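You operate a simulated robot arm through the tools that you are given. There is no shell and no other tool. Be economical: measure what you need, move in short steps, check, and stop when the job is done.

You run a simulated two-armed robot. Do the job below in one go: nothing can be reset, and whatever is moved stays where it is left.

Task
Clamp the ticket's rail on the beam, up against the end stop.
Fine: carry it in both hands; push it home before you swing both clamps on.

It is judged by the outcome, as a careful person would: the job done as asked, and still so three seconds after it is handed in. It fails if anything else is knocked over, pushed out of place, dropped, spilled or broken.

Robot
Two 7-joint arms with two-finger parallel grippers on one trunk, on a base that drives. Base frame: it is fixed to the floor where the robot stands at the start and does not move with it; the origin is under the middle of the robot, x ahead of it, y to its left, z up. Lengths are in mm, angles in rad, forces in N, time in s.
The left shoulder is at the start at [70, 134, 1151], the right one opposite. Places, roughly: blue rail clamp [300, 200, 900]; end stop of the rail beam [300, 500, 900]; rail beam [300, 100, 900]; red rail clamp [300, 0, 900]. Payload 1.57 kg a hand.
The tool frame of a hand sits at the grasp point between the pads (the TCP): z along the fingers, y along the line on which they close. The tips reach 30 mm beyond it. Largest opening 80 mm; finger width 17, thickness 12; the body of the gripper, 40 by 82 mm, starts 80 mm behind the TCP.
Orientation is that of the tool frame in the base frame, as a unit quaternion [x, y, z, w]. With the fingers straight down and closing along the base's y, the tool's x points along the base's -x, its y along +y and its z along -z.

Tools
- The arms move only by the tool drive_tool. It takes "left_commands", "right_commands" or both (then of equal length, played together; a hand with none holds still); each is one flat list of numbers, 7 for each row, row after row: the shift along the base's x, y, z in mm, then the turn, a rotation vector about the base's x, y, z in rad, then the finger opening in mm, from 0 to 80. In form: [dx, dy, dz, rx, ry, rz, jaw, dx, dy, dz, rx, ry, rz, jaw, ...]. A call has 1 to 12 rows; each row is the pose to reach, as a shift and turn from the pose commanded when the call began. Each row takes 0.2 s and may step no farther than 50 mm and 0.15 rad from the row before; otherwise, or with a gripper value out of range, the whole call is refused. Where a pose cannot be reached the arm comes as near as it can. A force on the tool above 70 N (or 10 N above the force at the start of the call, whichever is more), or a blocked arm, ends the call early, and 0.2 s more pass. The fingers move at their own pace (about 153 mm/s each) and stop on an object; they squeeze with about 30 N. The grip force told is the motor's: it shows also when the fingers shut on nothing. Time passes only in rows, and 0.2 s behind the last, so rows that repeat a pose let the fingers close. It gives the time, the measured TCP pose, the force on the tool (base axes), the opening and the grip force at its end, in the units of the frame above (readings bear some noise), with the torque about the TCP (base axes, N m) and any sound that the robot's microphone picked up.
- Cameras (640 x 400 px; columns grow to the right, rows downward): "scene" is now at [119.6, 17.5, 1367.7]; the picture's right is [0.23, -0.97, 0.00], its down [-0.73, -0.17, -0.66] and it looks along [0.64, 0.15, -0.75] (base axes); focal length 214 px, centre (320, 200). "left" rides on the left gripper at [72, 7, -122] in its tool frame; the picture's right is [-0.09, 1.00, 0.00], its down [-0.84, -0.08, -0.54] and it looks along [-0.54, -0.05, 0.84] (tool axes); focal length 238 px, centre (320, 200). "right" rides on the right gripper at [72, -7, -122] in its tool frame; the picture's right is [0.09, 1.00, 0.00], its down [-0.84, 0.08, -0.54] and it looks along [-0.54, 0.05, 0.84] (tool axes); focal length 238 px, centre (320, 200).
- get_image(camera): a new picture of that camera. No time passes.
- slide_trunk(by): slides the trunk up (or, below 0, down) by that many mm; the arms and the scene camera ride with it, the base frame stays. It gives what a move gives, with no picture.
- steer(legs): drives the robot by 1 to 6 legs, each [ahead, left, turn to the left] in mm, mm and rad, along the robot's own axes; the way and the turn of a leg run together, so that a leg with both is an arc; at most 1500 mm and 3.142 rad a leg. The arms and the cameras ride along, it lands a little off, and it stops where it bumps. It gives what a move gives.
- pan_tilt(pan, tilt): turns the head with the scene camera to pan (to the left, within 1.501 rad either way) and tilt (down, from -0.506 to 1.204), counted from straight ahead of the robot. It gives what a move gives.
- measure_at(camera, pixels): for up to 12 pixels [column, row] of the newest picture of that camera ("zoom" is the newest enlarged one), the place [x, y, z] in the base frame of the surface seen there, good to about 3 mm, but the place of the scene camera against the robot may be out by one fixed shift of up to 12 mm in any direction. No time passes.
- zoom(camera, box): a new picture of the part [left, top, right, bottom] of that camera's present view, enlarged. No time passes.
- hand_in(): hands the job in; it is judged then, once.

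Go step by step. Measure first, check grasps and placings, and put right what went wrong. The budget is 80 turns and 62 pictures, counting those below and the enlarged ones. Unless the task says otherwise, let go and move clear before handing in, and close with one line.

The tools are called after "Emit:" as name(argument=value, ...) on one line, values as JSON. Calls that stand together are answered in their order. drive_tool: Moves the arms, as the interface text tells. Its arguments: {"type":"object","properties":{"left_commands":{"type":"array"},"right_commands":{"type":"array"}},"required":[]} The other tools are called the same way: slide_trunk (by) slides the trunk up or down; steer (legs) drives the base; pan_tilt (pan, tilt) turns the head that bears the scene camera; get_image (camera) takes a picture; measure_at (camera, pixels) gives the place of the surface under pixels of a picture; zoom (camera, box) takes an enlarged picture of a part of a camera's view; hand_in () hands the job in.

At the start:

```text
t: 0.0
left_tool_pos: [425.7, 331.0, 1207.4]
left_tool_rot: [0.0, 1.0, 0.0, 0.0]
left_wrist_force: [-0.3, -0.5, 0.4]
left_torque: [0.0, 0.0, 0.0]
left_opening: 80.0
left_gripper_force: 0.1
right_tool_pos: [385.9, -52.7, 1206.2]
right_tool_rot: [0.0, 1.0, 0.0, 0.0]
right_wrist_force: [0.4, -0.4, 0.5]
right_torque: [0.01, 0.02, 0.02]
right_opening: 80.0
right_gripper_force: 0.2
trunk travel left (down, up): [-725.0, 215.0]
robot x, y, heading: [-0.5, 1.8, 0.003]
head pan, tilt: [0.232, 0.852]
```

scene: 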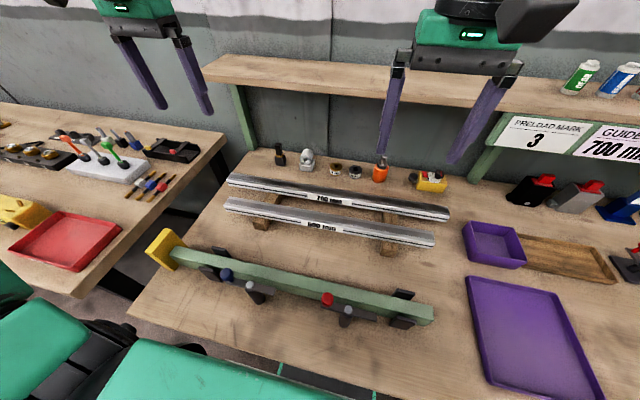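
right: 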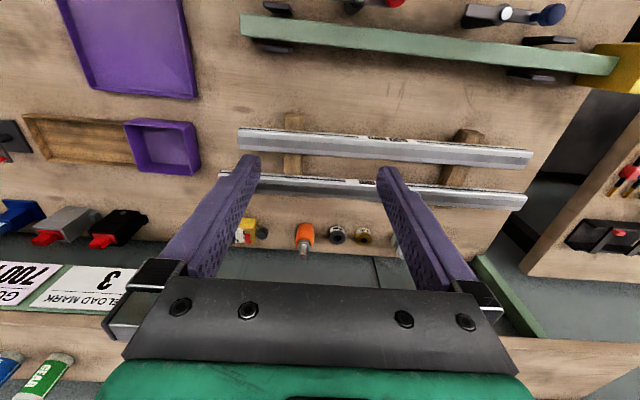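
left: 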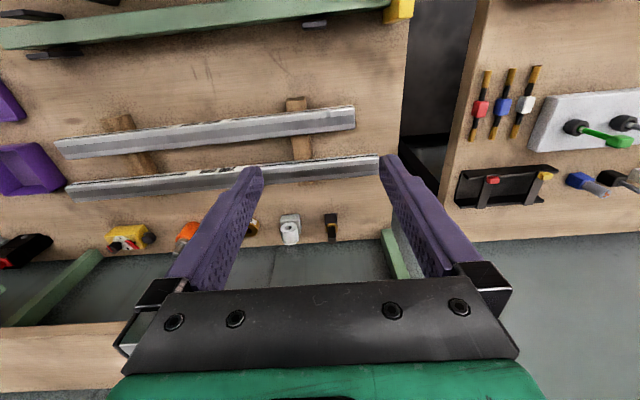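

The scene shows a ticket at about (610,145) reading "GUIDE… 700 mm" and two rails at (340,197) and (320,222). I'll zoom in on the tickets, the rails and the beam.

Emit:
zoom(camera="scene", box=[480, 100, 640, 200])

Emit:
zoom(camera="scene", box=[200, 150, 460, 312])

Emit:
zoom(camera="scene", box=[130, 220, 450, 360])

```text
4.00 times, centred on (560, 150) of scene
```

zoom: 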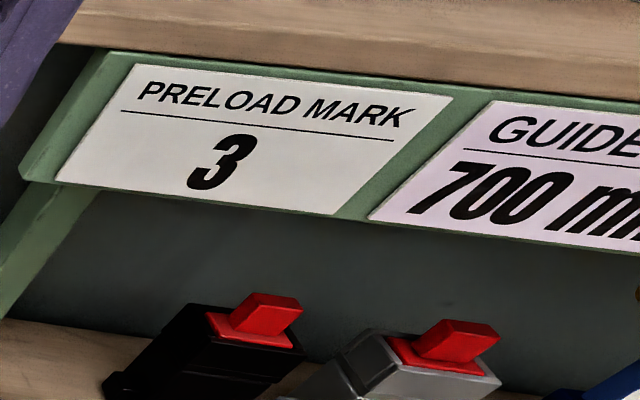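

```text
2.46 times, centred on (330, 231) of scene
```

zoom: 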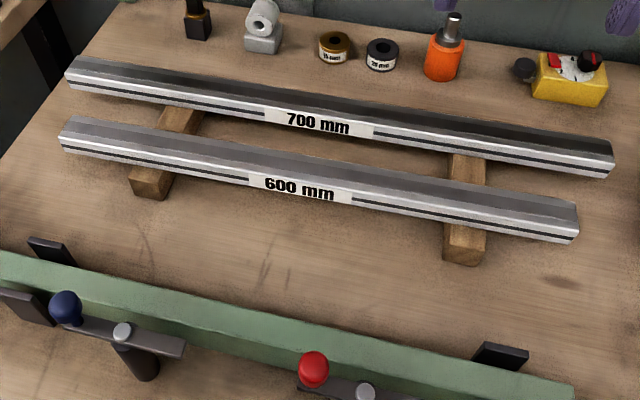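

```text
2.00 times, centred on (290, 290) of scene
```

zoom: 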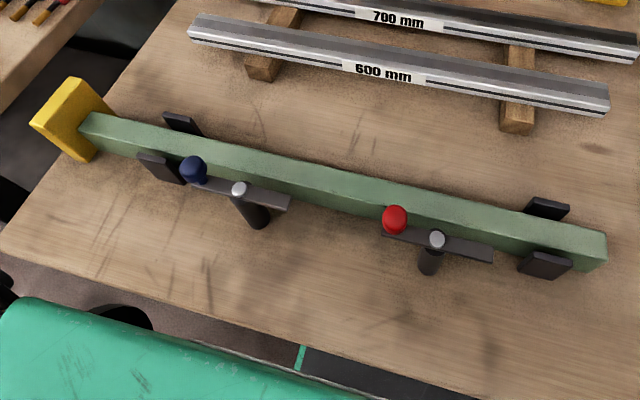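

The 700 mm rail (the rear one, label at zoom (318,122)) is the ticket's. Next I'll measure the rail, the beam and the clamps.

Emit:
measure_at(camera="zoom", pixels=[[62, 120], [97, 128], [120, 145], [590, 240], [598, 262], [193, 168], [239, 188], [285, 198], [395, 218], [437, 240], [487, 252], [262, 222]])

Emit:
measure_at(camera="scene", pixels=[[229, 178], [228, 184], [335, 191], [335, 196], [335, 201], [447, 210], [447, 216], [227, 200], [320, 217], [433, 236], [262, 221], [388, 242]])

Emit:
pan_tilt(pan=-0.4, tilt=0.6)

Emit:
get_image(camera="scene")

```text
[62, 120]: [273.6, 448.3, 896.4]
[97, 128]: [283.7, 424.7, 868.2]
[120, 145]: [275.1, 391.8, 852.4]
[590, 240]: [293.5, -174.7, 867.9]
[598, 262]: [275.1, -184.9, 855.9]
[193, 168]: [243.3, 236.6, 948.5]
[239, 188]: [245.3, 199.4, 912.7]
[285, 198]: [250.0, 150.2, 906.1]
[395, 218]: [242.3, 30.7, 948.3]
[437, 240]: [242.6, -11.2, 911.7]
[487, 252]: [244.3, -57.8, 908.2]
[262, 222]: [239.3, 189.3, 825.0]
```

```text
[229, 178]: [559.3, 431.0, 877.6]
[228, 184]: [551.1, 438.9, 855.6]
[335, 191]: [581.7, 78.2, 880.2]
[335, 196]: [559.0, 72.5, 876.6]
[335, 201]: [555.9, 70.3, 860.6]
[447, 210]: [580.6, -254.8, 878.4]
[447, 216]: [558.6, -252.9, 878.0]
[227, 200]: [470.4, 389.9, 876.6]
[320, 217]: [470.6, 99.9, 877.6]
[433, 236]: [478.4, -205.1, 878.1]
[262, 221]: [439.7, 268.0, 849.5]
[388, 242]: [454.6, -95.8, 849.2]
```

```text
t: 1.0
left_tool_pos: [426.8, 329.9, 1207.7]
left_tool_rot: [0.0, 1.0, 0.0, 0.0]
left_wrist_force: [-0.5, -0.5, 0.3]
left_torque: [0.01, -0.02, -0.02]
left_opening: 79.6
left_gripper_force: 0.0
right_tool_pos: [385.9, -51.7, 1206.6]
right_tool_rot: [0.0, 1.0, 0.001, -0.001]
right_wrist_force: [0.0, 0.3, -0.2]
right_torque: [-0.01, 0.0, -0.01]
right_opening: 79.8
right_gripper_force: 0.2
trunk travel left (down, up): [-725.0, 215.0]
robot x, y, heading: [2.5, 0.5, 0.001]
head pan, tilt: [-0.4, 0.6]
```

```text
55 pictures are left
```

scene: 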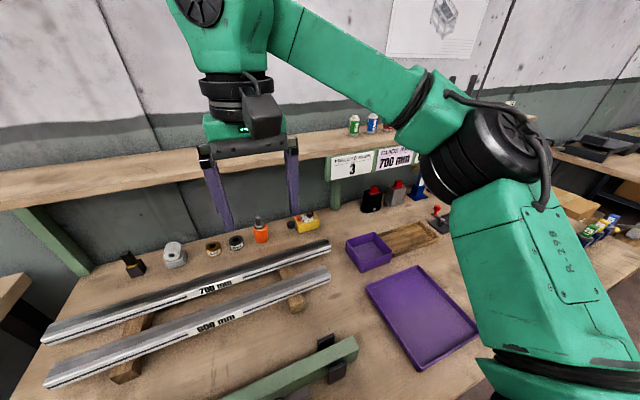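

The ticket confirms 700 mm. I'll shift the base left about 90 mm to centre on the rail, re-aim the head and look with all cameras.

Emit:
steer(legs=[[0, 92, 0]])

Emit:
pan_tilt(pan=0.0, tilt=0.9)

Emit:
get_image(camera="scene")

Emit:
get_image(camera="right")

Emit:
get_image(camera="left")

```text
t: 2.1
left_tool_pos: [426.8, 419.8, 1208.3]
left_tool_rot: [0.002, 1.0, 0.0, 0.0]
left_wrist_force: [0.3, -0.2, -1.0]
left_torque: [0.01, 0.02, 0.0]
left_opening: 79.9
left_gripper_force: 0.1
right_tool_pos: [386.1, 37.3, 1208.2]
right_tool_rot: [0.002, 1.0, 0.002, -0.001]
right_wrist_force: [0.2, 0.9, 0.7]
right_torque: [-0.01, -0.03, 0.02]
right_opening: 80.1
right_gripper_force: 0.0
trunk travel left (down, up): [-725.0, 215.0]
robot x, y, heading: [0.0, 96.3, 0.0]
head pan, tilt: [-0.4, 0.6]
```

```text
t: 3.0
left_tool_pos: [427.3, 423.9, 1207.7]
left_tool_rot: [0.001, 1.0, 0.0, 0.0]
left_wrist_force: [-0.2, -0.1, -0.6]
left_torque: [0.0, 0.0, 0.01]
left_opening: 80.1
left_gripper_force: 0.1
right_tool_pos: [385.3, 41.2, 1208.0]
right_tool_rot: [0.001, 1.0, 0.0, 0.0]
right_wrist_force: [0.9, -0.2, 0.0]
right_torque: [-0.01, -0.03, 0.03]
right_opening: 80.1
right_gripper_force: 0.1
trunk travel left (down, up): [-725.0, 215.0]
robot x, y, heading: [0.4, 91.9, -0.007]
head pan, tilt: [0.0, 0.901]
```

```text
54 pictures are left
```

scene: 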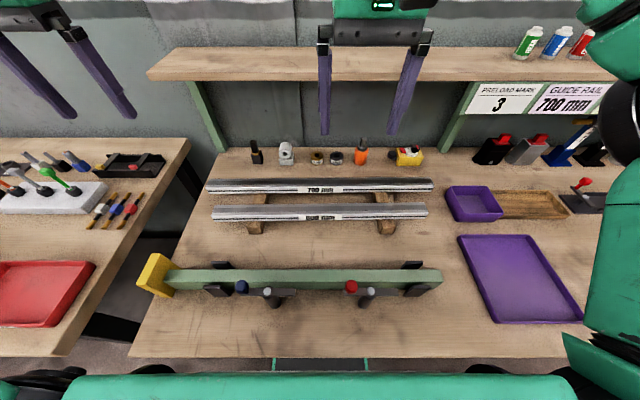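

```text
53 pictures are left
```

right: 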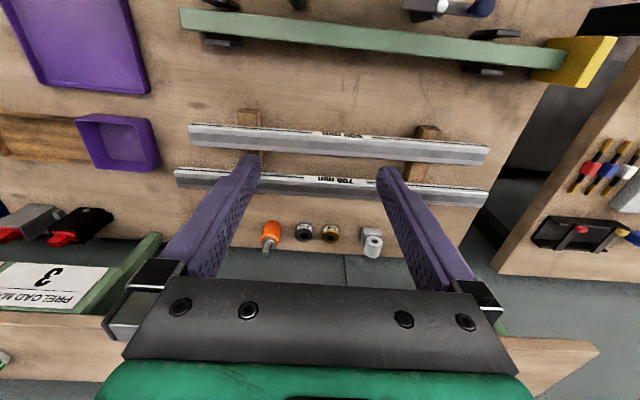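

```text
52 pictures are left
```

left: 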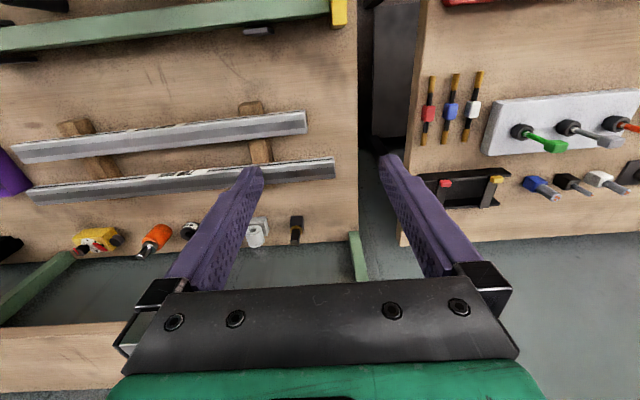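

I'll zoom the right-hand camera on the rails and on the beam to get positions from arm kinematics.

Emit:
zoom(camera="right", box=[160, 110, 500, 222])

Emit:
measure_at(camera="right", pixels=[[177, 171], [177, 184], [310, 178], [310, 186], [488, 192], [487, 203], [370, 129], [370, 140], [120, 50], [372, 33], [372, 45], [350, 110]])

Emit:
zoom(camera="right", box=[380, 0, 640, 100])

Emit:
measure_at(camera="zoom", pixels=[[400, 125], [400, 155], [500, 80], [525, 110], [520, 150], [455, 190], [380, 200], [470, 185], [270, 88], [270, 170], [255, 20], [560, 90]])

```text
1.88 times, centred on (330, 166) of right
```

zoom: 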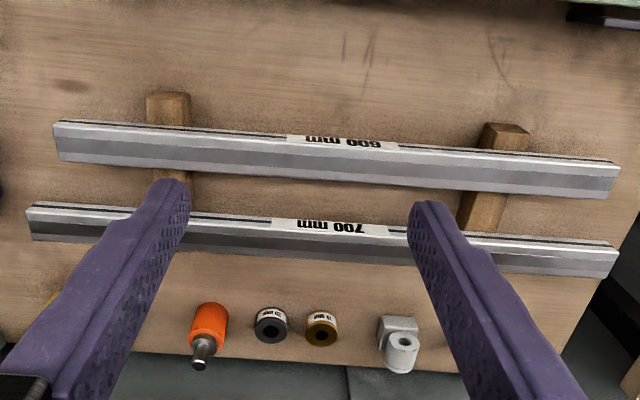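

```text
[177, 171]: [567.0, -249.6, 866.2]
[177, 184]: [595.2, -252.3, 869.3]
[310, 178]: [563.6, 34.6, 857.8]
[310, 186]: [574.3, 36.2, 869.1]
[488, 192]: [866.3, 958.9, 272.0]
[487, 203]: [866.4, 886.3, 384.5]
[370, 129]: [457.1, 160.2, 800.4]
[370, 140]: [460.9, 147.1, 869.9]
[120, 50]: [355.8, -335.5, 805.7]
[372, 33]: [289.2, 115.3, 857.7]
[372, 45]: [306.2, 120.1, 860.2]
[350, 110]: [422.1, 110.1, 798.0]
```

```text
2.46 times, centred on (510, 50) of right
```

zoom: 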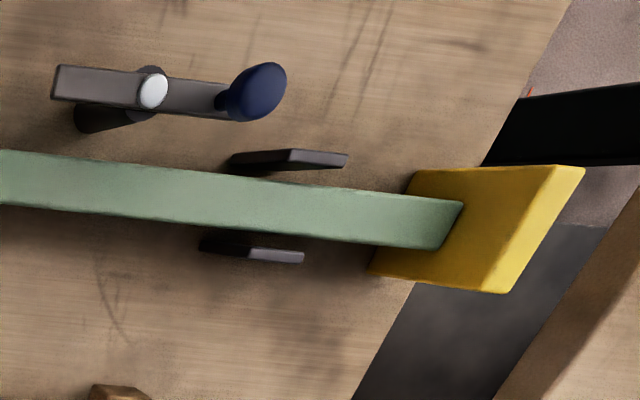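

```text
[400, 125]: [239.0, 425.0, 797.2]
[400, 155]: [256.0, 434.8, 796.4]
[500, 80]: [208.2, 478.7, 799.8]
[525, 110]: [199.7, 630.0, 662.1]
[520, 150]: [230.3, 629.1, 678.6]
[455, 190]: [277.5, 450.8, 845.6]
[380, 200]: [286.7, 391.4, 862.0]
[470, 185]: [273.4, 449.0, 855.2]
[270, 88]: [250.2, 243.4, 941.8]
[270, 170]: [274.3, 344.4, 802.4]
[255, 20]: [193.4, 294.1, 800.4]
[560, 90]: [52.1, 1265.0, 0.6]
```

The rail top reads about z 869, the beam top about 861 and the table about 800. Before moving in, I'll check where the shelf edge is.

Emit:
measure_at(camera="scene", pixels=[[250, 80], [450, 78], [300, 60], [250, 157], [285, 145], [317, 152], [360, 150], [410, 155], [208, 192], [432, 190], [210, 181], [175, 262]])

```text
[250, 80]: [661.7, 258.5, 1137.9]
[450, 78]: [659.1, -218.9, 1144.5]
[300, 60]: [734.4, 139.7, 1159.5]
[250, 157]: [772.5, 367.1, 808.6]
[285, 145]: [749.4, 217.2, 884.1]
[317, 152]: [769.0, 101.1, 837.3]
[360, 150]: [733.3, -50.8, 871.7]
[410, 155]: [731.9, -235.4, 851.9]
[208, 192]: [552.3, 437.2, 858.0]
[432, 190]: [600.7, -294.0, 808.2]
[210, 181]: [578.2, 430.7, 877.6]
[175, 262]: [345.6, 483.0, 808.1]
```

The shelf's front edge is at x≈660, z≈1140, so hands at x≈578 clear it. I'll turn both hands 90° so the fingers close along x, and bring them over the rail, staying high.

Emit:
drive_tool(left_commands=[10, -10, -17, 0, 0, 0.14, 80, 20, -20, -34, 0, 0, 0.28, 80, 30, -30, -51, 0, 0, 0.42, 80, 45, -40, -68, 0, 0, 0.56, 80, 60, -50, -85, 0, 0, 0.7, 80, 75, -60, -102, 0, 0, 0.84, 80, 90, -70, -119, 0, 0, 0.98, 80, 105, -80, -136, 0, 0, 1.12, 80, 120, -90, -153, 0, 0, 1.26, 80, 135, -100, -170, 0, 0, 1.4, 80, 145, -110, -187, 0, 0, 1.5, 80, 150, -119, -200, 0, 0, 1.5708, 80], right_commands=[15, -12, -17, 0, 0, -0.14, 80, 30, -24, -34, 0, 0, -0.28, 80, 45, -36, -51, 0, 0, -0.42, 80, 60, -48, -68, 0, 0, -0.56, 80, 75, -60, -85, 0, 0, -0.7, 80, 90, -72, -102, 0, 0, -0.84, 80, 110, -85, -119, 0, 0, -0.98, 80, 130, -100, -136, 0, 0, -1.12, 80, 150, -115, -153, 0, 0, -1.26, 80, 170, -130, -170, 0, 0, -1.4, 80, 180, -142, -187, 0, 0, -1.5, 80, 192, -151, -200, 0, 0, -1.5708, 80])

Emit:
get_image(camera="scene")

Emit:
get_image(camera="right")

Emit:
get_image(camera="left")

```text
t: 5.6
left_tool_pos: [561.2, 312.1, 1005.9]
left_tool_rot: [0.707, -0.707, 0.001, -0.002]
left_wrist_force: [-0.6, -0.3, 0.7]
left_torque: [0.0, -0.01, -0.03]
left_opening: 79.9
left_gripper_force: 0.0
left hand out of reach, approached as far as the arm can: row 11, 12
right_tool_pos: [578.8, -112.7, 1003.9]
right_tool_rot: [0.709, 0.705, 0.0, 0.0]
right_wrist_force: [0.3, -0.2, -0.1]
right_torque: [0.01, -0.06, -0.01]
right_opening: 80.2
right_gripper_force: 0.1
trunk travel left (down, up): [-725.0, 215.0]
robot x, y, heading: [-3.4, 95.9, -0.002]
head pan, tilt: [0.0, 0.901]
```

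```text
49 pictures are left
```

scene: 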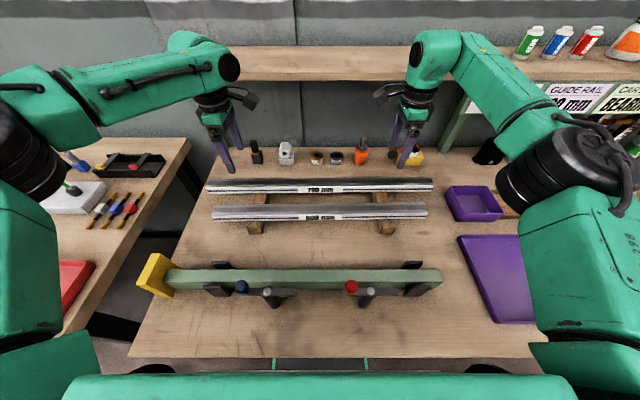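

```text
48 pictures are left
```

right: 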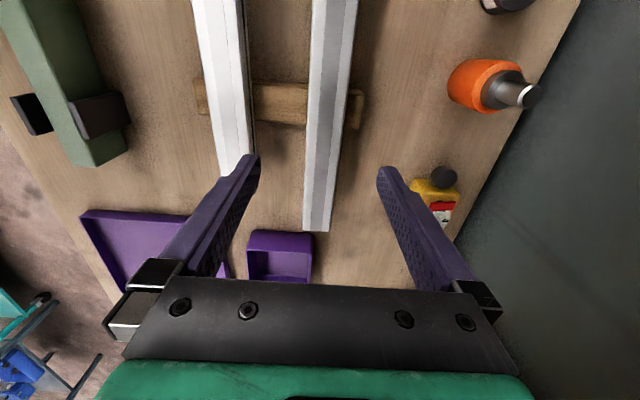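

```text
47 pictures are left
```

left: 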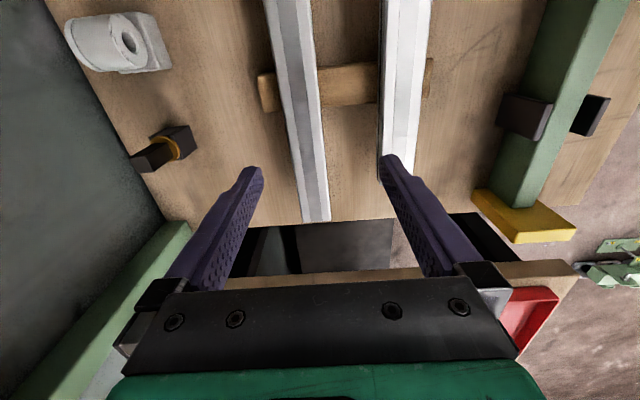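

The left arm falls about 15 mm short in x. I'll measure the rail with both hand cameras, and the table's front edge to see whether I can drive a little closer.

Emit:
measure_at(camera="right", pixels=[[308, 130], [316, 130], [332, 130], [345, 130], [303, 228], [327, 230], [205, 60], [240, 60], [85, 50], [95, 160], [120, 130], [30, 60]])

Emit:
measure_at(camera="left", pixels=[[284, 100], [300, 100], [315, 100], [303, 218], [328, 218], [398, 100], [520, 195], [545, 100], [500, 205], [525, 110], [595, 100], [345, 90]])

Emit:
measure_at(camera="scene", pixels=[[320, 354], [320, 385], [240, 375], [400, 375], [320, 368], [200, 354]])

```text
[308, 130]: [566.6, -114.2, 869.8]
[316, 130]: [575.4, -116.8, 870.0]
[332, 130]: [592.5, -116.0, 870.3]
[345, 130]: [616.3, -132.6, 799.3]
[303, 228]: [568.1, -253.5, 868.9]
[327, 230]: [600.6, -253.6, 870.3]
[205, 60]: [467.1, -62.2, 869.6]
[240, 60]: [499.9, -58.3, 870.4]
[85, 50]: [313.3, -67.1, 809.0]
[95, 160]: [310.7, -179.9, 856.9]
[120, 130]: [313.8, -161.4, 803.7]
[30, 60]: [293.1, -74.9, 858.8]
```

```text
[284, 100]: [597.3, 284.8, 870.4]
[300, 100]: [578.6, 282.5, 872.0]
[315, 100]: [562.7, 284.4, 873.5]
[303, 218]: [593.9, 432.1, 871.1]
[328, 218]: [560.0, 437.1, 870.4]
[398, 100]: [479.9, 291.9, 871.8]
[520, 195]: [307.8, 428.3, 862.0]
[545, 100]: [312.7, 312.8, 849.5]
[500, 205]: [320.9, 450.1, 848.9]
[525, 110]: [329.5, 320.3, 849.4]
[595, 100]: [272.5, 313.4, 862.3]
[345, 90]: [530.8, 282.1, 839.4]
```

```text
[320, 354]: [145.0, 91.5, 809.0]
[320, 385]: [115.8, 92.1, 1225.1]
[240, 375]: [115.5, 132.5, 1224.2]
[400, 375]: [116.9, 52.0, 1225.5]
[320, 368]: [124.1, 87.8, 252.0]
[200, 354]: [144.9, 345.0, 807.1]
```

The rail is centred at x≈580–583, 38 mm wide, with its top at z≈870. The beam spans x 272–312 with its top at z≈860. The reach should grow lower down, so I'll descend to about z 940 and check the left hand.

Emit:
drive_tool(left_commands=[0, -5, -20, 0, 0, 0, 80, 0, -8, -45, 0, 0, 0, 80, 0, -10, -65, 0, 0, 0, 80, 0, -10, -65, 0, 0, 0, 80], right_commands=[2, 0, -20, 0, 0, 0, 80, 4, 0, -45, 0, 0, 0, 80, 4, 0, -65, 0, 0, 0, 80, 4, 0, -65, 0, 0, 0, 80])

```text
t: 6.6
left_tool_pos: [549.4, 305.1, 946.4]
left_tool_rot: [-0.707, 0.707, 0.0, 0.0]
left_wrist_force: [0.3, -0.7, 0.2]
left_torque: [-0.02, 0.01, 0.04]
left_opening: 79.8
left_gripper_force: 0.1
left hand out of reach, approached as far as the arm can: row 1, 2, 3, 4
right_tool_pos: [579.3, -109.2, 941.7]
right_tool_rot: [0.707, 0.707, 0.0, -0.001]
right_wrist_force: [-0.2, -0.3, -0.7]
right_torque: [0.0, -0.04, -0.03]
right_opening: 79.8
right_gripper_force: 0.0
trunk travel left (down, up): [-725.0, 215.0]
robot x, y, heading: [1.1, 96.0, 0.005]
head pan, tilt: [0.0, 0.901]
```

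Reach gets worse lower down, so the shoulders are too high. I'll raise the hands 100 mm and lower the trunk 130 mm.

Emit:
drive_tool(left_commands=[0, 0, 40, 0, 0, 0, 80, 0, 0, 80, 0, 0, 0, 80, 0, 0, 110, 0, 0, 0, 80], right_commands=[0, 0, 40, 0, 0, 0, 80, 0, 0, 80, 0, 0, 0, 80, 0, 0, 110, 0, 0, 0, 80])

Emit:
slide_trunk(by=-130)

```text
t: 7.4
left_tool_pos: [548.6, 305.6, 1057.3]
left_tool_rot: [-0.707, 0.708, 0.0, 0.0]
left_wrist_force: [-0.2, 0.4, 0.3]
left_torque: [-0.02, 0.02, 0.02]
left_opening: 80.1
left_gripper_force: 0.1
right_tool_pos: [580.8, -109.2, 1051.4]
right_tool_rot: [0.708, 0.706, 0.0, 0.001]
right_wrist_force: [-0.2, 0.0, -0.6]
right_torque: [-0.02, 0.0, -0.02]
right_opening: 79.9
right_gripper_force: 0.0
trunk travel left (down, up): [-725.0, 215.0]
robot x, y, heading: [-2.0, 91.8, 0.001]
head pan, tilt: [0.0, 0.901]
```

```text
t: 9.0
left_tool_pos: [548.6, 305.4, 926.9]
left_tool_rot: [-0.707, 0.708, 0.0, 0.0]
left_wrist_force: [0.1, 0.3, 0.6]
left_torque: [0.02, 0.0, 0.01]
left_opening: 80.1
left_gripper_force: 0.0
right_tool_pos: [579.8, -109.4, 921.6]
right_tool_rot: [0.708, 0.706, 0.0, -0.001]
right_wrist_force: [-0.3, 0.3, 0.2]
right_torque: [0.01, 0.01, -0.01]
right_opening: 79.9
right_gripper_force: 0.0
trunk travel left (down, up): [-595.0, 345.0]
robot x, y, heading: [0.1, 92.0, 0.001]
head pan, tilt: [0.0, 0.901]
```

The left hand is at x 548.6, so I'll bring it to x≈580, y≈300, with right at x≈582.

Emit:
drive_tool(left_commands=[15, -3, -2, 0, 0, 0, 80, 31, -5, -5, 0, 0, 0, 80, 31, -5, -5, 0, 0, 0, 80], right_commands=[2, 0, 0, 0, 0, 0, 80, 2, 0, 0, 0, 0, 0, 80, 2, 0, 0, 0, 0, 0, 80])

Emit:
get_image(camera="left")

Emit:
get_image(camera="right")

```text
t: 9.8
left_tool_pos: [558.2, 307.9, 919.7]
left_tool_rot: [-0.707, 0.708, 0.0, 0.0]
left_wrist_force: [0.4, -0.1, -0.2]
left_torque: [0.03, 0.02, 0.0]
left_opening: 80.3
left_gripper_force: 0.0
left hand out of reach, approached as far as the arm can: row 1, 2, 3
right_tool_pos: [583.9, -110.5, 920.3]
right_tool_rot: [0.708, 0.706, 0.0, 0.0]
right_wrist_force: [0.8, 0.2, -0.1]
right_torque: [0.0, 0.01, 0.03]
right_opening: 80.0
right_gripper_force: 0.1
trunk travel left (down, up): [-595.0, 345.0]
robot x, y, heading: [3.0, 92.6, -0.006]
head pan, tilt: [0.0, 0.901]
```

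```text
46 pictures are left
```

left: 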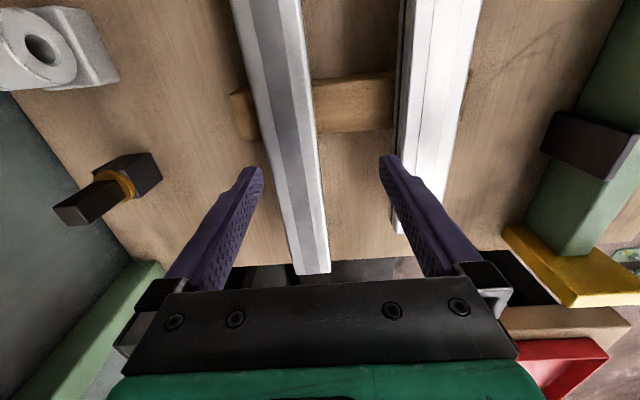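

```text
45 pictures are left
```

right: 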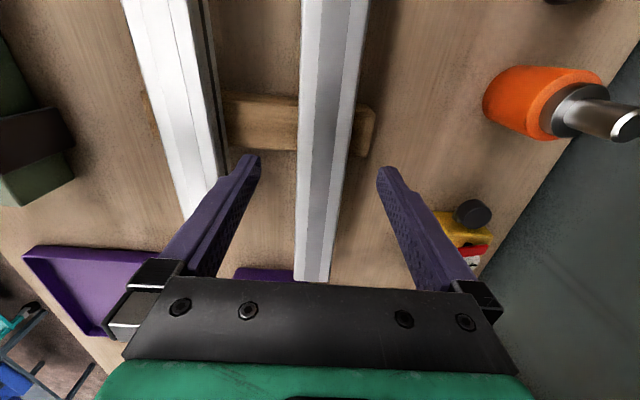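

The left hand stops at x 558. There's about 29 mm of clear space to the table edge and nothing in the hands' way at this height, so I'll drive ahead 25 mm.

Emit:
steer(legs=[[25, 0, 0]])

Emit:
get_image(camera="scene")

```text
t: 10.6
left_tool_pos: [581.9, 306.9, 921.4]
left_tool_rot: [-0.706, 0.708, -0.001, 0.001]
left_wrist_force: [-0.3, 1.1, -0.3]
left_torque: [0.01, 0.0, -0.01]
left_opening: 80.0
left_gripper_force: 0.1
right_tool_pos: [604.7, -110.8, 921.3]
right_tool_rot: [0.707, 0.707, 0.002, 0.001]
right_wrist_force: [0.4, 0.3, -0.2]
right_torque: [-0.01, 0.01, 0.0]
right_opening: 80.1
right_gripper_force: 0.0
trunk travel left (down, up): [-595.0, 345.0]
robot x, y, heading: [23.6, 94.2, -0.001]
head pan, tilt: [0.0, 0.901]
```

```text
44 pictures are left
```

scene: 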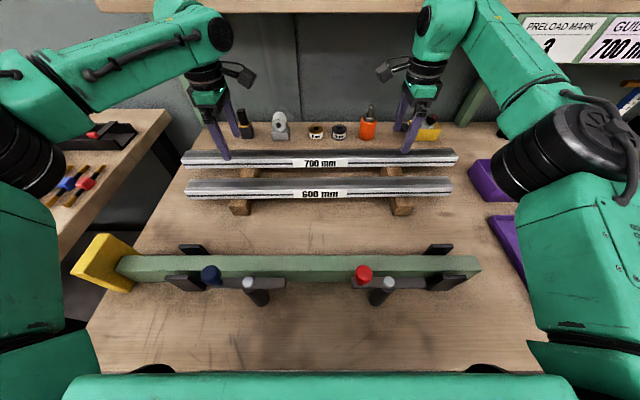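

Both hands are over the rail. I'll align x (left 580, right 583) and descend to TCP z≈875.

Emit:
drive_tool(left_commands=[-1, -3, 0, 0, 0, 0, 80, -2, -6, -10, 0, 0, 0, 80, -2, -6, -28, 0, 0, 0, 80, -2, -6, -46, 0, 0, 0, 80, -2, -6, -46, 0, 0, 0, 80], right_commands=[-12, 0, 0, 0, 0, 0, 80, -22, 0, -10, 0, 0, 0, 80, -22, 0, -28, 0, 0, 0, 80, -22, 0, -46, 0, 0, 0, 80, -22, 0, -46, 0, 0, 0, 80])

Emit:
get_image(camera="left")

Emit:
get_image(camera="right")

```text
t: 11.8
left_tool_pos: [581.3, 301.7, 874.5]
left_tool_rot: [-0.706, 0.708, -0.001, 0.001]
left_wrist_force: [-0.3, -0.2, 0.1]
left_torque: [0.03, 0.04, 0.0]
left_opening: 79.7
left_gripper_force: 0.1
right_tool_pos: [584.7, -109.9, 873.9]
right_tool_rot: [0.707, 0.707, 0.0, 0.0]
right_wrist_force: [-0.2, -1.2, -0.5]
right_torque: [0.03, -0.01, -0.01]
right_opening: 79.8
right_gripper_force: 0.0
trunk travel left (down, up): [-595.0, 345.0]
robot x, y, heading: [27.1, 93.3, -0.002]
head pan, tilt: [0.0, 0.901]
```

```text
43 pictures are left
```

left: 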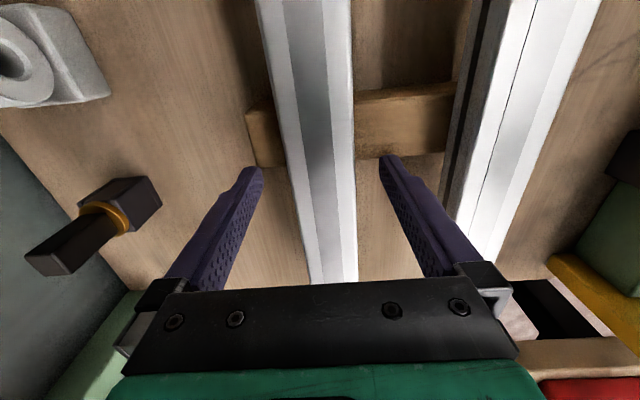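

```text
42 pictures are left
```

right: 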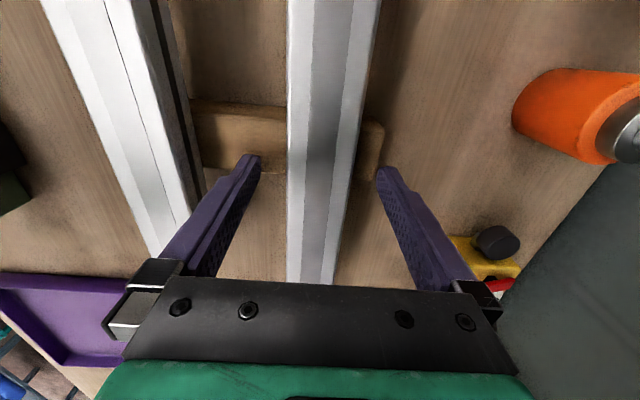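

The rail lies midway between the fingers in both views (columns 323 left, 322 right), so I'll close both grippers.

Emit:
drive_tool(left_commands=[0, 0, 0, 0, 0, 0, 50, 0, 0, 0, 0, 0, 0, 20, 0, 0, 0, 0, 0, 0, 20, 0, 0, 0, 0, 0, 0, 20], right_commands=[0, 0, 0, 0, 0, 0, 50, 0, 0, 0, 0, 0, 0, 20, 0, 0, 0, 0, 0, 0, 20, 0, 0, 0, 0, 0, 0, 20])

```text
t: 12.8
left_tool_pos: [581.0, 301.8, 874.0]
left_tool_rot: [-0.707, 0.708, -0.001, 0.002]
left_wrist_force: [-1.0, -0.8, 0.2]
left_torque: [0.16, 0.36, 0.29]
left_opening: 39.9
left_gripper_force: 30.0
right_tool_pos: [584.5, -110.3, 874.6]
right_tool_rot: [0.707, 0.707, 0.0, 0.0]
right_wrist_force: [-3.3, -1.0, 0.6]
right_torque: [0.06, -0.01, 0.33]
right_opening: 39.9
right_gripper_force: 30.4
trunk travel left (down, up): [-595.0, 345.0]
robot x, y, heading: [23.1, 93.9, -0.005]
head pan, tilt: [0.0, 0.901]
```

Both hands grip at 39.9 mm. I'll lift 80 mm together.

Emit:
drive_tool(left_commands=[0, 0, 10, 0, 0, 0, 20, 0, 0, 25, 0, 0, 0, 20, 0, 0, 40, 0, 0, 0, 20, 0, 0, 60, 0, 0, 0, 20, 0, 0, 80, 0, 0, 0, 20, 0, 0, 80, 0, 0, 0, 20], right_commands=[0, 0, 10, 0, 0, 0, 20, 0, 0, 25, 0, 0, 0, 20, 0, 0, 40, 0, 0, 0, 20, 0, 0, 60, 0, 0, 0, 20, 0, 0, 80, 0, 0, 0, 20, 0, 0, 80, 0, 0, 0, 20])

Emit:
get_image(camera="scene")

```text
t: 14.2
left_tool_pos: [578.4, 301.2, 953.4]
left_tool_rot: [-0.706, 0.708, -0.002, -0.001]
left_wrist_force: [3.4, 0.9, -5.2]
left_torque: [-0.37, 0.17, 0.76]
left_opening: 40.1
left_gripper_force: 29.9
left hand out of reach, approached as far as the arm can: row 5, 6
right_tool_pos: [584.7, -109.7, 952.2]
right_tool_rot: [0.708, 0.707, -0.001, 0.0]
right_wrist_force: [-3.4, 0.3, -10.0]
right_torque: [-0.73, -0.18, 0.7]
right_opening: 39.9
right_gripper_force: 30.1
trunk travel left (down, up): [-595.0, 345.0]
robot x, y, heading: [24.1, 90.1, -0.003]
head pan, tilt: [0.0, 0.901]
```

```text
41 pictures are left
```

scene: 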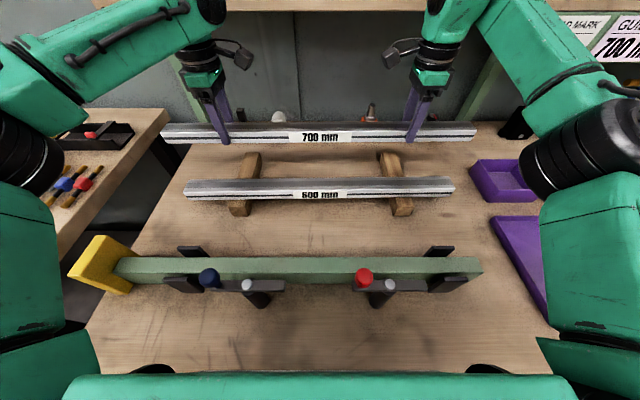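

The rail is held level (hands share about 15 N). I'll carry it back to x≈292, with −20 mm in y to stay clear of the stop, and take out the slight yaw.

Emit:
drive_tool(left_commands=[-12, 0, 2, 0, 0, 0, 20, -35, -2, 2, 0, 0, -0.003, 20, -60, -4, 2, 0, 0, -0.006, 20, -90, -6, 2, 0, 0, -0.009, 20, -120, -8, 2, 0, 0, -0.012, 20, -150, -10, 2, 0, 0, -0.015, 20, -180, -12, 2, 0, 0, -0.015, 20, -210, -14, 2, 0, 0, -0.015, 20, -240, -16, 2, 0, 0, -0.015, 20, -265, -18, 2, 0, 0, -0.015, 20, -286, -20, 2, 0, 0, -0.015, 20, -286, -20, 2, 0, 0, -0.015, 20], right_commands=[-12, 0, 2, 0, 0, 0, 20, -36, -2, 2, 0, 0, -0.003, 20, -62, -4, 2, 0, 0, -0.006, 20, -93, -6, 2, 0, 0, -0.009, 20, -124, -8, 2, 0, 0, -0.012, 20, -156, -10, 2, 0, 0, -0.015, 20, -186, -12, 2, 0, 0, -0.015, 20, -216, -14, 2, 0, 0, -0.015, 20, -246, -16, 2, 0, 0, -0.015, 20, -271, -18, 2, 0, 0, -0.015, 20, -292, -20, 2, 0, 0, -0.015, 20, -292, -20, 2, 0, 0, -0.015, 20])

Emit:
get_image(camera="scene")

Emit:
get_image(camera="left")

Emit:
get_image(camera="right")

```text
t: 16.8
left_tool_pos: [292.2, 283.9, 957.1]
left_tool_rot: [-0.701, 0.713, 0.002, -0.001]
left_wrist_force: [2.3, 21.9, -8.7]
left_torque: [0.76, 0.16, 0.48]
left_opening: 40.1
left_gripper_force: 30.3
left hand out of reach, approached as far as the arm can: row 11
right_tool_pos: [292.7, -129.9, 953.7]
right_tool_rot: [0.714, 0.701, -0.003, 0.0]
right_wrist_force: [-1.6, -20.2, -7.2]
right_torque: [-0.64, -0.07, 0.45]
right_opening: 40.0
right_gripper_force: 30.0
trunk travel left (down, up): [-595.0, 345.0]
robot x, y, heading: [23.1, 95.9, 0.002]
head pan, tilt: [0.0, 0.901]
```

```text
40 pictures are left
```

scene: 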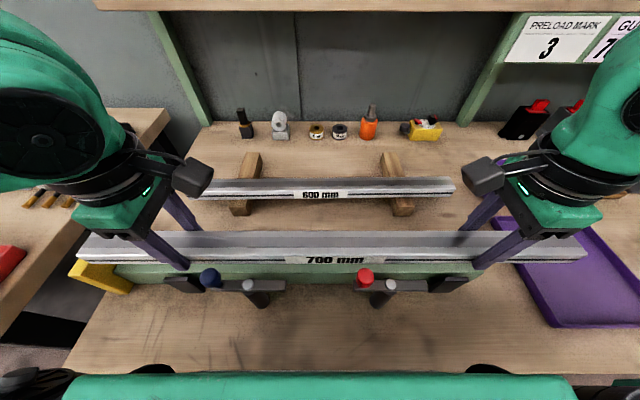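

```text
39 pictures are left
```

left: 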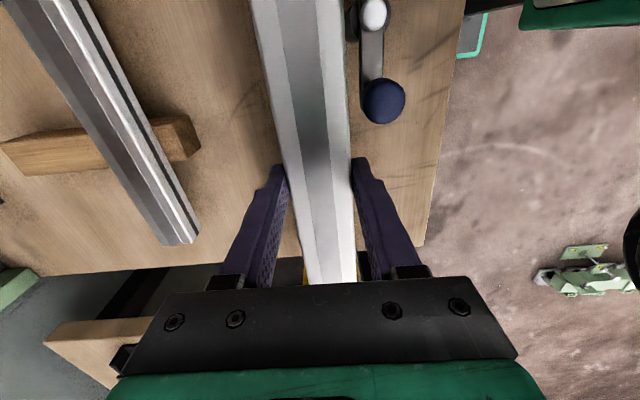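

```text
38 pictures are left
```

right: 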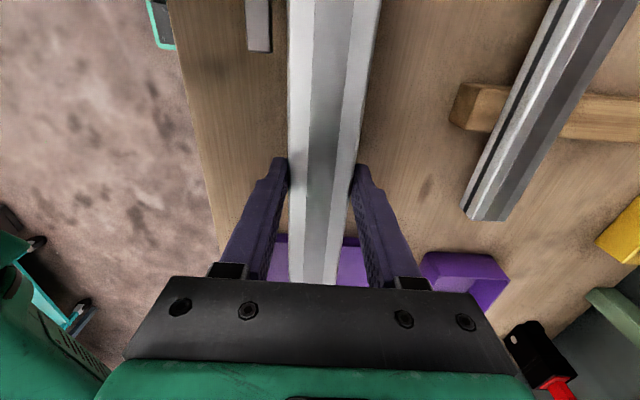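

The rail is over the beam, but there is a ±21 N stretch between the hands. I'll ease them together by 2 mm and measure the stop face against the rail's end.

Emit:
drive_tool(left_commands=[0, -1, -1, 0, 0, 0, 20, 0, -1, -1, 0, 0, 0, 20], right_commands=[0, 1, 0, 0, 0, 0, 20, 0, 1, 0, 0, 0, 0, 20])

Emit:
zoom(camera="scene", box=[50, 210, 210, 310])

Emit:
measure_at(camera="scene", pixels=[[79, 256], [83, 240], [110, 248], [400, 246], [400, 237], [585, 255], [340, 246], [205, 272], [248, 285], [384, 285], [277, 286], [364, 274]])

```text
t: 17.4
left_tool_pos: [291.6, 282.1, 958.4]
left_tool_rot: [-0.701, 0.713, 0.0, 0.0]
left_wrist_force: [2.1, 24.8, -7.1]
left_torque: [0.57, 0.05, 0.51]
left_opening: 40.1
left_gripper_force: 29.8
left hand out of reach, approached as far as the arm can: row 1, 2
right_tool_pos: [292.8, -130.9, 955.3]
right_tool_rot: [0.713, 0.701, -0.002, 0.0]
right_wrist_force: [-2.8, -24.6, -8.4]
right_torque: [-0.5, -0.04, 0.55]
right_opening: 40.2
right_gripper_force: 29.8
trunk travel left (down, up): [-595.0, 345.0]
robot x, y, heading: [25.0, 93.1, -0.004]
head pan, tilt: [0.0, 0.901]
```

```text
4.00 times, centred on (130, 260) of scene
```

zoom: 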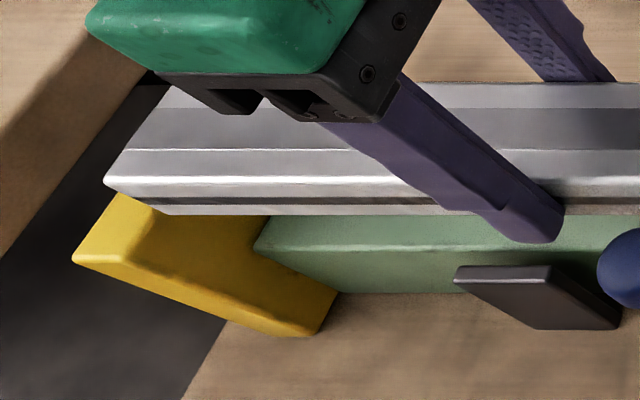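

```text
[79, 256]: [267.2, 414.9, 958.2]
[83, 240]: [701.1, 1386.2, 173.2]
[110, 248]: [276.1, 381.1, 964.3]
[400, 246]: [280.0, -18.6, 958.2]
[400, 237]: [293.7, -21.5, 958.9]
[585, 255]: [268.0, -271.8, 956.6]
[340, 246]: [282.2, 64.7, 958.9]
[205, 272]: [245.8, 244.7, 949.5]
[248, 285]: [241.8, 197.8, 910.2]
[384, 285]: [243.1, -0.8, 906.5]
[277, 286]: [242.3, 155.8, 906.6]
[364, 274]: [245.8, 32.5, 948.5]
```

The left arm is at a joint limit this close in, which leaves the hands pulling apart. I'll push the rail 80 mm forward into the good range, easing the stretch, then back the base off by the same amount.

Emit:
drive_tool(left_commands=[20, 0, 0, 0, 0, 0, 20, 40, 0, 0, 0, 0, 0, 20, 60, 0, 0, 0, 0, 0, 20, 80, 0, 0, 0, 0, 0, 20, 80, 0, 0, 0, 0, 0, 20], right_commands=[20, 0, 0, 0, 0, 0, 20, 40, 1, 0, 0, 0, 0, 20, 60, 2, 0, 0, 0, 0, 20, 80, 2, 0, 0, 0, 0, 20, 80, 2, 0, 0, 0, 0, 20])

```text
t: 18.6
left_tool_pos: [371.1, 282.5, 960.1]
left_tool_rot: [-0.701, 0.713, -0.003, 0.0]
left_wrist_force: [3.5, -24.4, -8.3]
left_torque: [-0.49, 0.0, 0.56]
left_opening: 40.1
left_gripper_force: 30.1
right_tool_pos: [375.7, -128.2, 954.9]
right_tool_rot: [0.712, 0.702, 0.002, 0.0]
right_wrist_force: [-3.5, 24.9, -7.3]
right_torque: [0.58, -0.02, 0.52]
right_opening: 39.7
right_gripper_force: 29.6
trunk travel left (down, up): [-595.0, 345.0]
robot x, y, heading: [19.2, 91.7, -0.007]
head pan, tilt: [0.0, 0.901]
```

The stretch flipped to −24 N, so I'll undo 1 mm, level the left end by −4 mm, then back the base up.

Emit:
drive_tool(left_commands=[0, 0, -2, 0, 0, 0, 20, 0, 0, -4, 0, 0, 0, 20, 0, 0, -4, 0, 0, 0, 20], right_commands=[0, -0.5, 0, 0, 0, 0, 20, 0, -1, 0, 0, 0, 0, 20, 0, -1, 0, 0, 0, 0, 20])

Emit:
steer(legs=[[-80, 0, 0]])

Emit:
get_image(camera="scene")

```text
t: 19.4
left_tool_pos: [373.6, 281.8, 955.4]
left_tool_rot: [-0.701, 0.713, -0.001, 0.0]
left_wrist_force: [3.3, -12.8, -4.8]
left_torque: [-1.02, -0.13, 0.51]
left_opening: 40.3
left_gripper_force: 30.0
right_tool_pos: [373.8, -130.3, 954.8]
right_tool_rot: [0.713, 0.701, -0.002, 0.0]
right_wrist_force: [-2.9, 12.1, -11.6]
right_torque: [-0.44, 0.07, 0.51]
right_opening: 40.1
right_gripper_force: 29.9
trunk travel left (down, up): [-595.0, 345.0]
robot x, y, heading: [25.5, 92.0, -0.001]
head pan, tilt: [0.0, 0.901]
```

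```text
t: 20.5
left_tool_pos: [291.7, 281.2, 955.7]
left_tool_rot: [-0.701, 0.713, 0.0, 0.0]
left_wrist_force: [2.2, -4.7, -3.9]
left_torque: [-0.83, -0.13, 0.61]
left_opening: 40.1
left_gripper_force: 29.5
right_tool_pos: [293.1, -131.2, 955.6]
right_tool_rot: [0.714, 0.7, -0.001, -0.001]
right_wrist_force: [-2.9, 3.0, -10.4]
right_torque: [-0.39, 0.14, 0.64]
right_opening: 39.8
right_gripper_force: 30.1
trunk travel left (down, up): [-595.0, 345.0]
robot x, y, heading: [-58.5, 91.9, -0.005]
head pan, tilt: [0.0, 0.901]
```

```text
36 pictures are left
```

scene: 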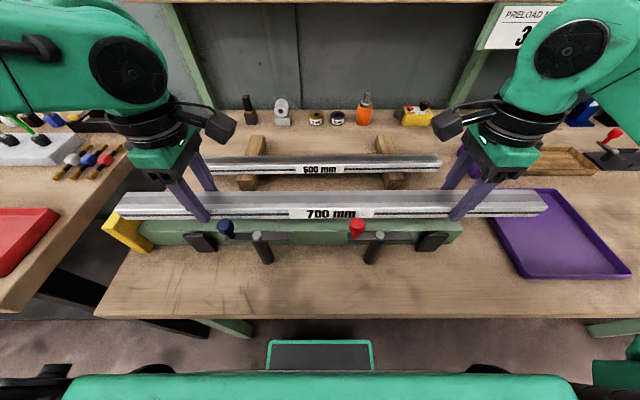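

The hands are now at x≈292 with little tension. I'll zoom on the left end and the right end to check beam alignment and the stop gap.

Emit:
zoom(camera="scene", box=[90, 180, 250, 280])

Emit:
measure_at(camera="scene", pixels=[[118, 205], [118, 214], [112, 220], [140, 222], [150, 224], [152, 238], [140, 240], [300, 224], [300, 232], [456, 225], [460, 235], [545, 210]])

```text
4.00 times, centred on (170, 230) of scene
```

zoom: 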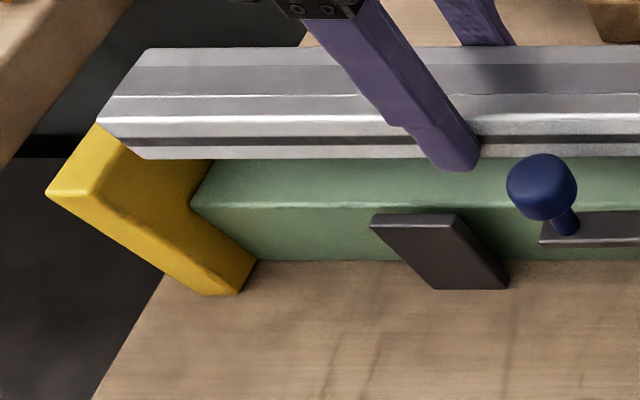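

```text
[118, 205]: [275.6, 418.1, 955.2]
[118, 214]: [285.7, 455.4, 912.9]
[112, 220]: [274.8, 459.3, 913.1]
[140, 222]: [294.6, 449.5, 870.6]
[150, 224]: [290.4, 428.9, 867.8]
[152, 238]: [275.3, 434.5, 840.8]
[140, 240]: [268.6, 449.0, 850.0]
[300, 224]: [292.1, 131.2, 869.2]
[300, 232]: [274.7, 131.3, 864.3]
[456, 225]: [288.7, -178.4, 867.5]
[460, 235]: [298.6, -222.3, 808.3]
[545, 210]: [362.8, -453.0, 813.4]
```

The rail's near edge (x 275.6) matches the beam's (275), and the end gap to the stop is about 31 mm. I'll lower 54 mm, just short of contact.

Emit:
drive_tool(left_commands=[0, 0, -12, 0, 0, 0, 20, 0, 0, -26, 0, 0, 0, 20, 0, 0, -40, 0, 0, 0, 20, 0, 0, -50, 0, 0, 0, 20, 0, 0, -54, 0, 0, 0, 20, 0, 0, -54, 0, 0, 0, 20], right_commands=[0, 0, -12, 0, 0, 0, 20, 0, 0, -26, 0, 0, 0, 20, 0, 0, -40, 0, 0, 0, 20, 0, 0, -50, 0, 0, 0, 20, 0, 0, -54, 0, 0, 0, 20, 0, 0, -54, 0, 0, 0, 20])

Emit:
get_image(camera="scene")

Emit:
get_image(camera="left")

```text
t: 21.9
left_tool_pos: [290.4, 281.4, 903.6]
left_tool_rot: [-0.7, 0.714, -0.003, 0.002]
left_wrist_force: [13.4, 2.4, 25.4]
left_torque: [0.06, 0.32, 0.59]
left_opening: 40.0
left_gripper_force: 30.1
right_tool_pos: [291.0, -129.5, 902.2]
right_tool_rot: [0.713, 0.701, 0.001, 0.001]
right_wrist_force: [-0.6, 0.0, 22.4]
right_torque: [0.17, 0.42, 0.56]
right_opening: 40.2
right_gripper_force: 29.9
trunk travel left (down, up): [-595.0, 345.0]
robot x, y, heading: [-58.5, 97.4, -0.003]
head pan, tilt: [0.0, 0.901]
```

```text
34 pictures are left
```

scene: 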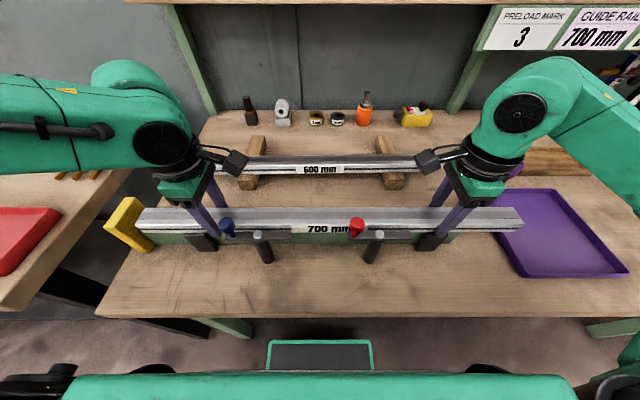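

```text
33 pictures are left
```

left: 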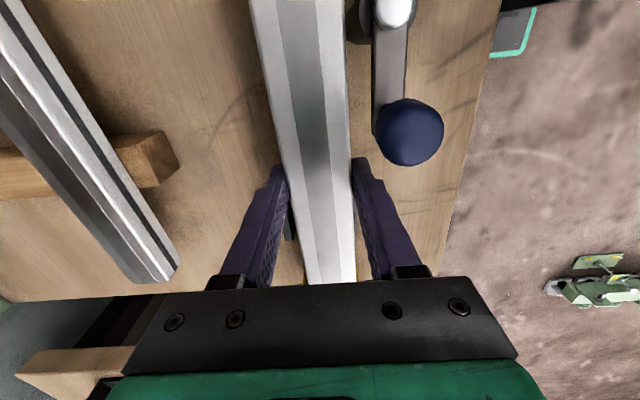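

Both hands now show about +25 N upward, so the rail is touching something slightly earlier than expected. I'll zoom in to confirm it sits on the beam and not on a clamp.

Emit:
zoom(camera="scene", box=[100, 190, 330, 280])

Emit:
zoom(camera="scene", box=[310, 190, 540, 280])

Emit:
measure_at(camera="scene", pixels=[[138, 216], [136, 224], [145, 226], [300, 220], [300, 226], [300, 233], [262, 238], [285, 242], [375, 238], [335, 240], [155, 236], [523, 225]])

```text
2.78 times, centred on (215, 235) of scene
```

zoom: 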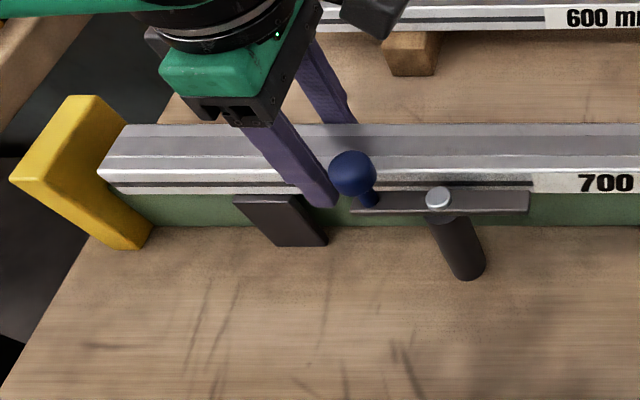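

```text
2.78 times, centred on (425, 235) of scene
```

zoom: 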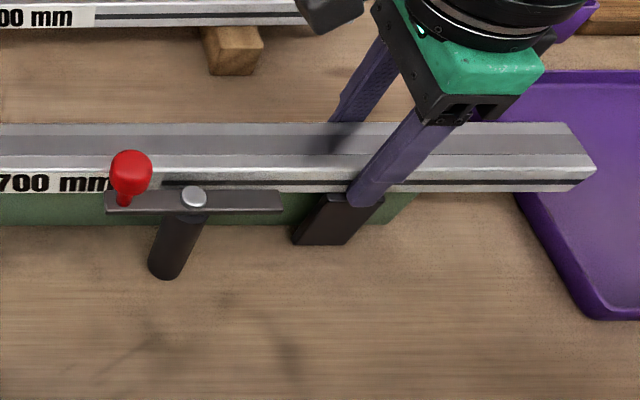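

```text
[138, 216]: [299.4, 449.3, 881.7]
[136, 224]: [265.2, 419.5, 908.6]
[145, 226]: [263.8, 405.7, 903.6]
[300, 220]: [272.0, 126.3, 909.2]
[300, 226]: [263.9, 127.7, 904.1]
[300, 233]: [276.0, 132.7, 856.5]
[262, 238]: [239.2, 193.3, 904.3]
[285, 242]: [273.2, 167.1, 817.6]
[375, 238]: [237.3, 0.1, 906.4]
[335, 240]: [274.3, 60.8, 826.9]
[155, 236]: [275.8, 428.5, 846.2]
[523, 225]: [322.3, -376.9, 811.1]
```

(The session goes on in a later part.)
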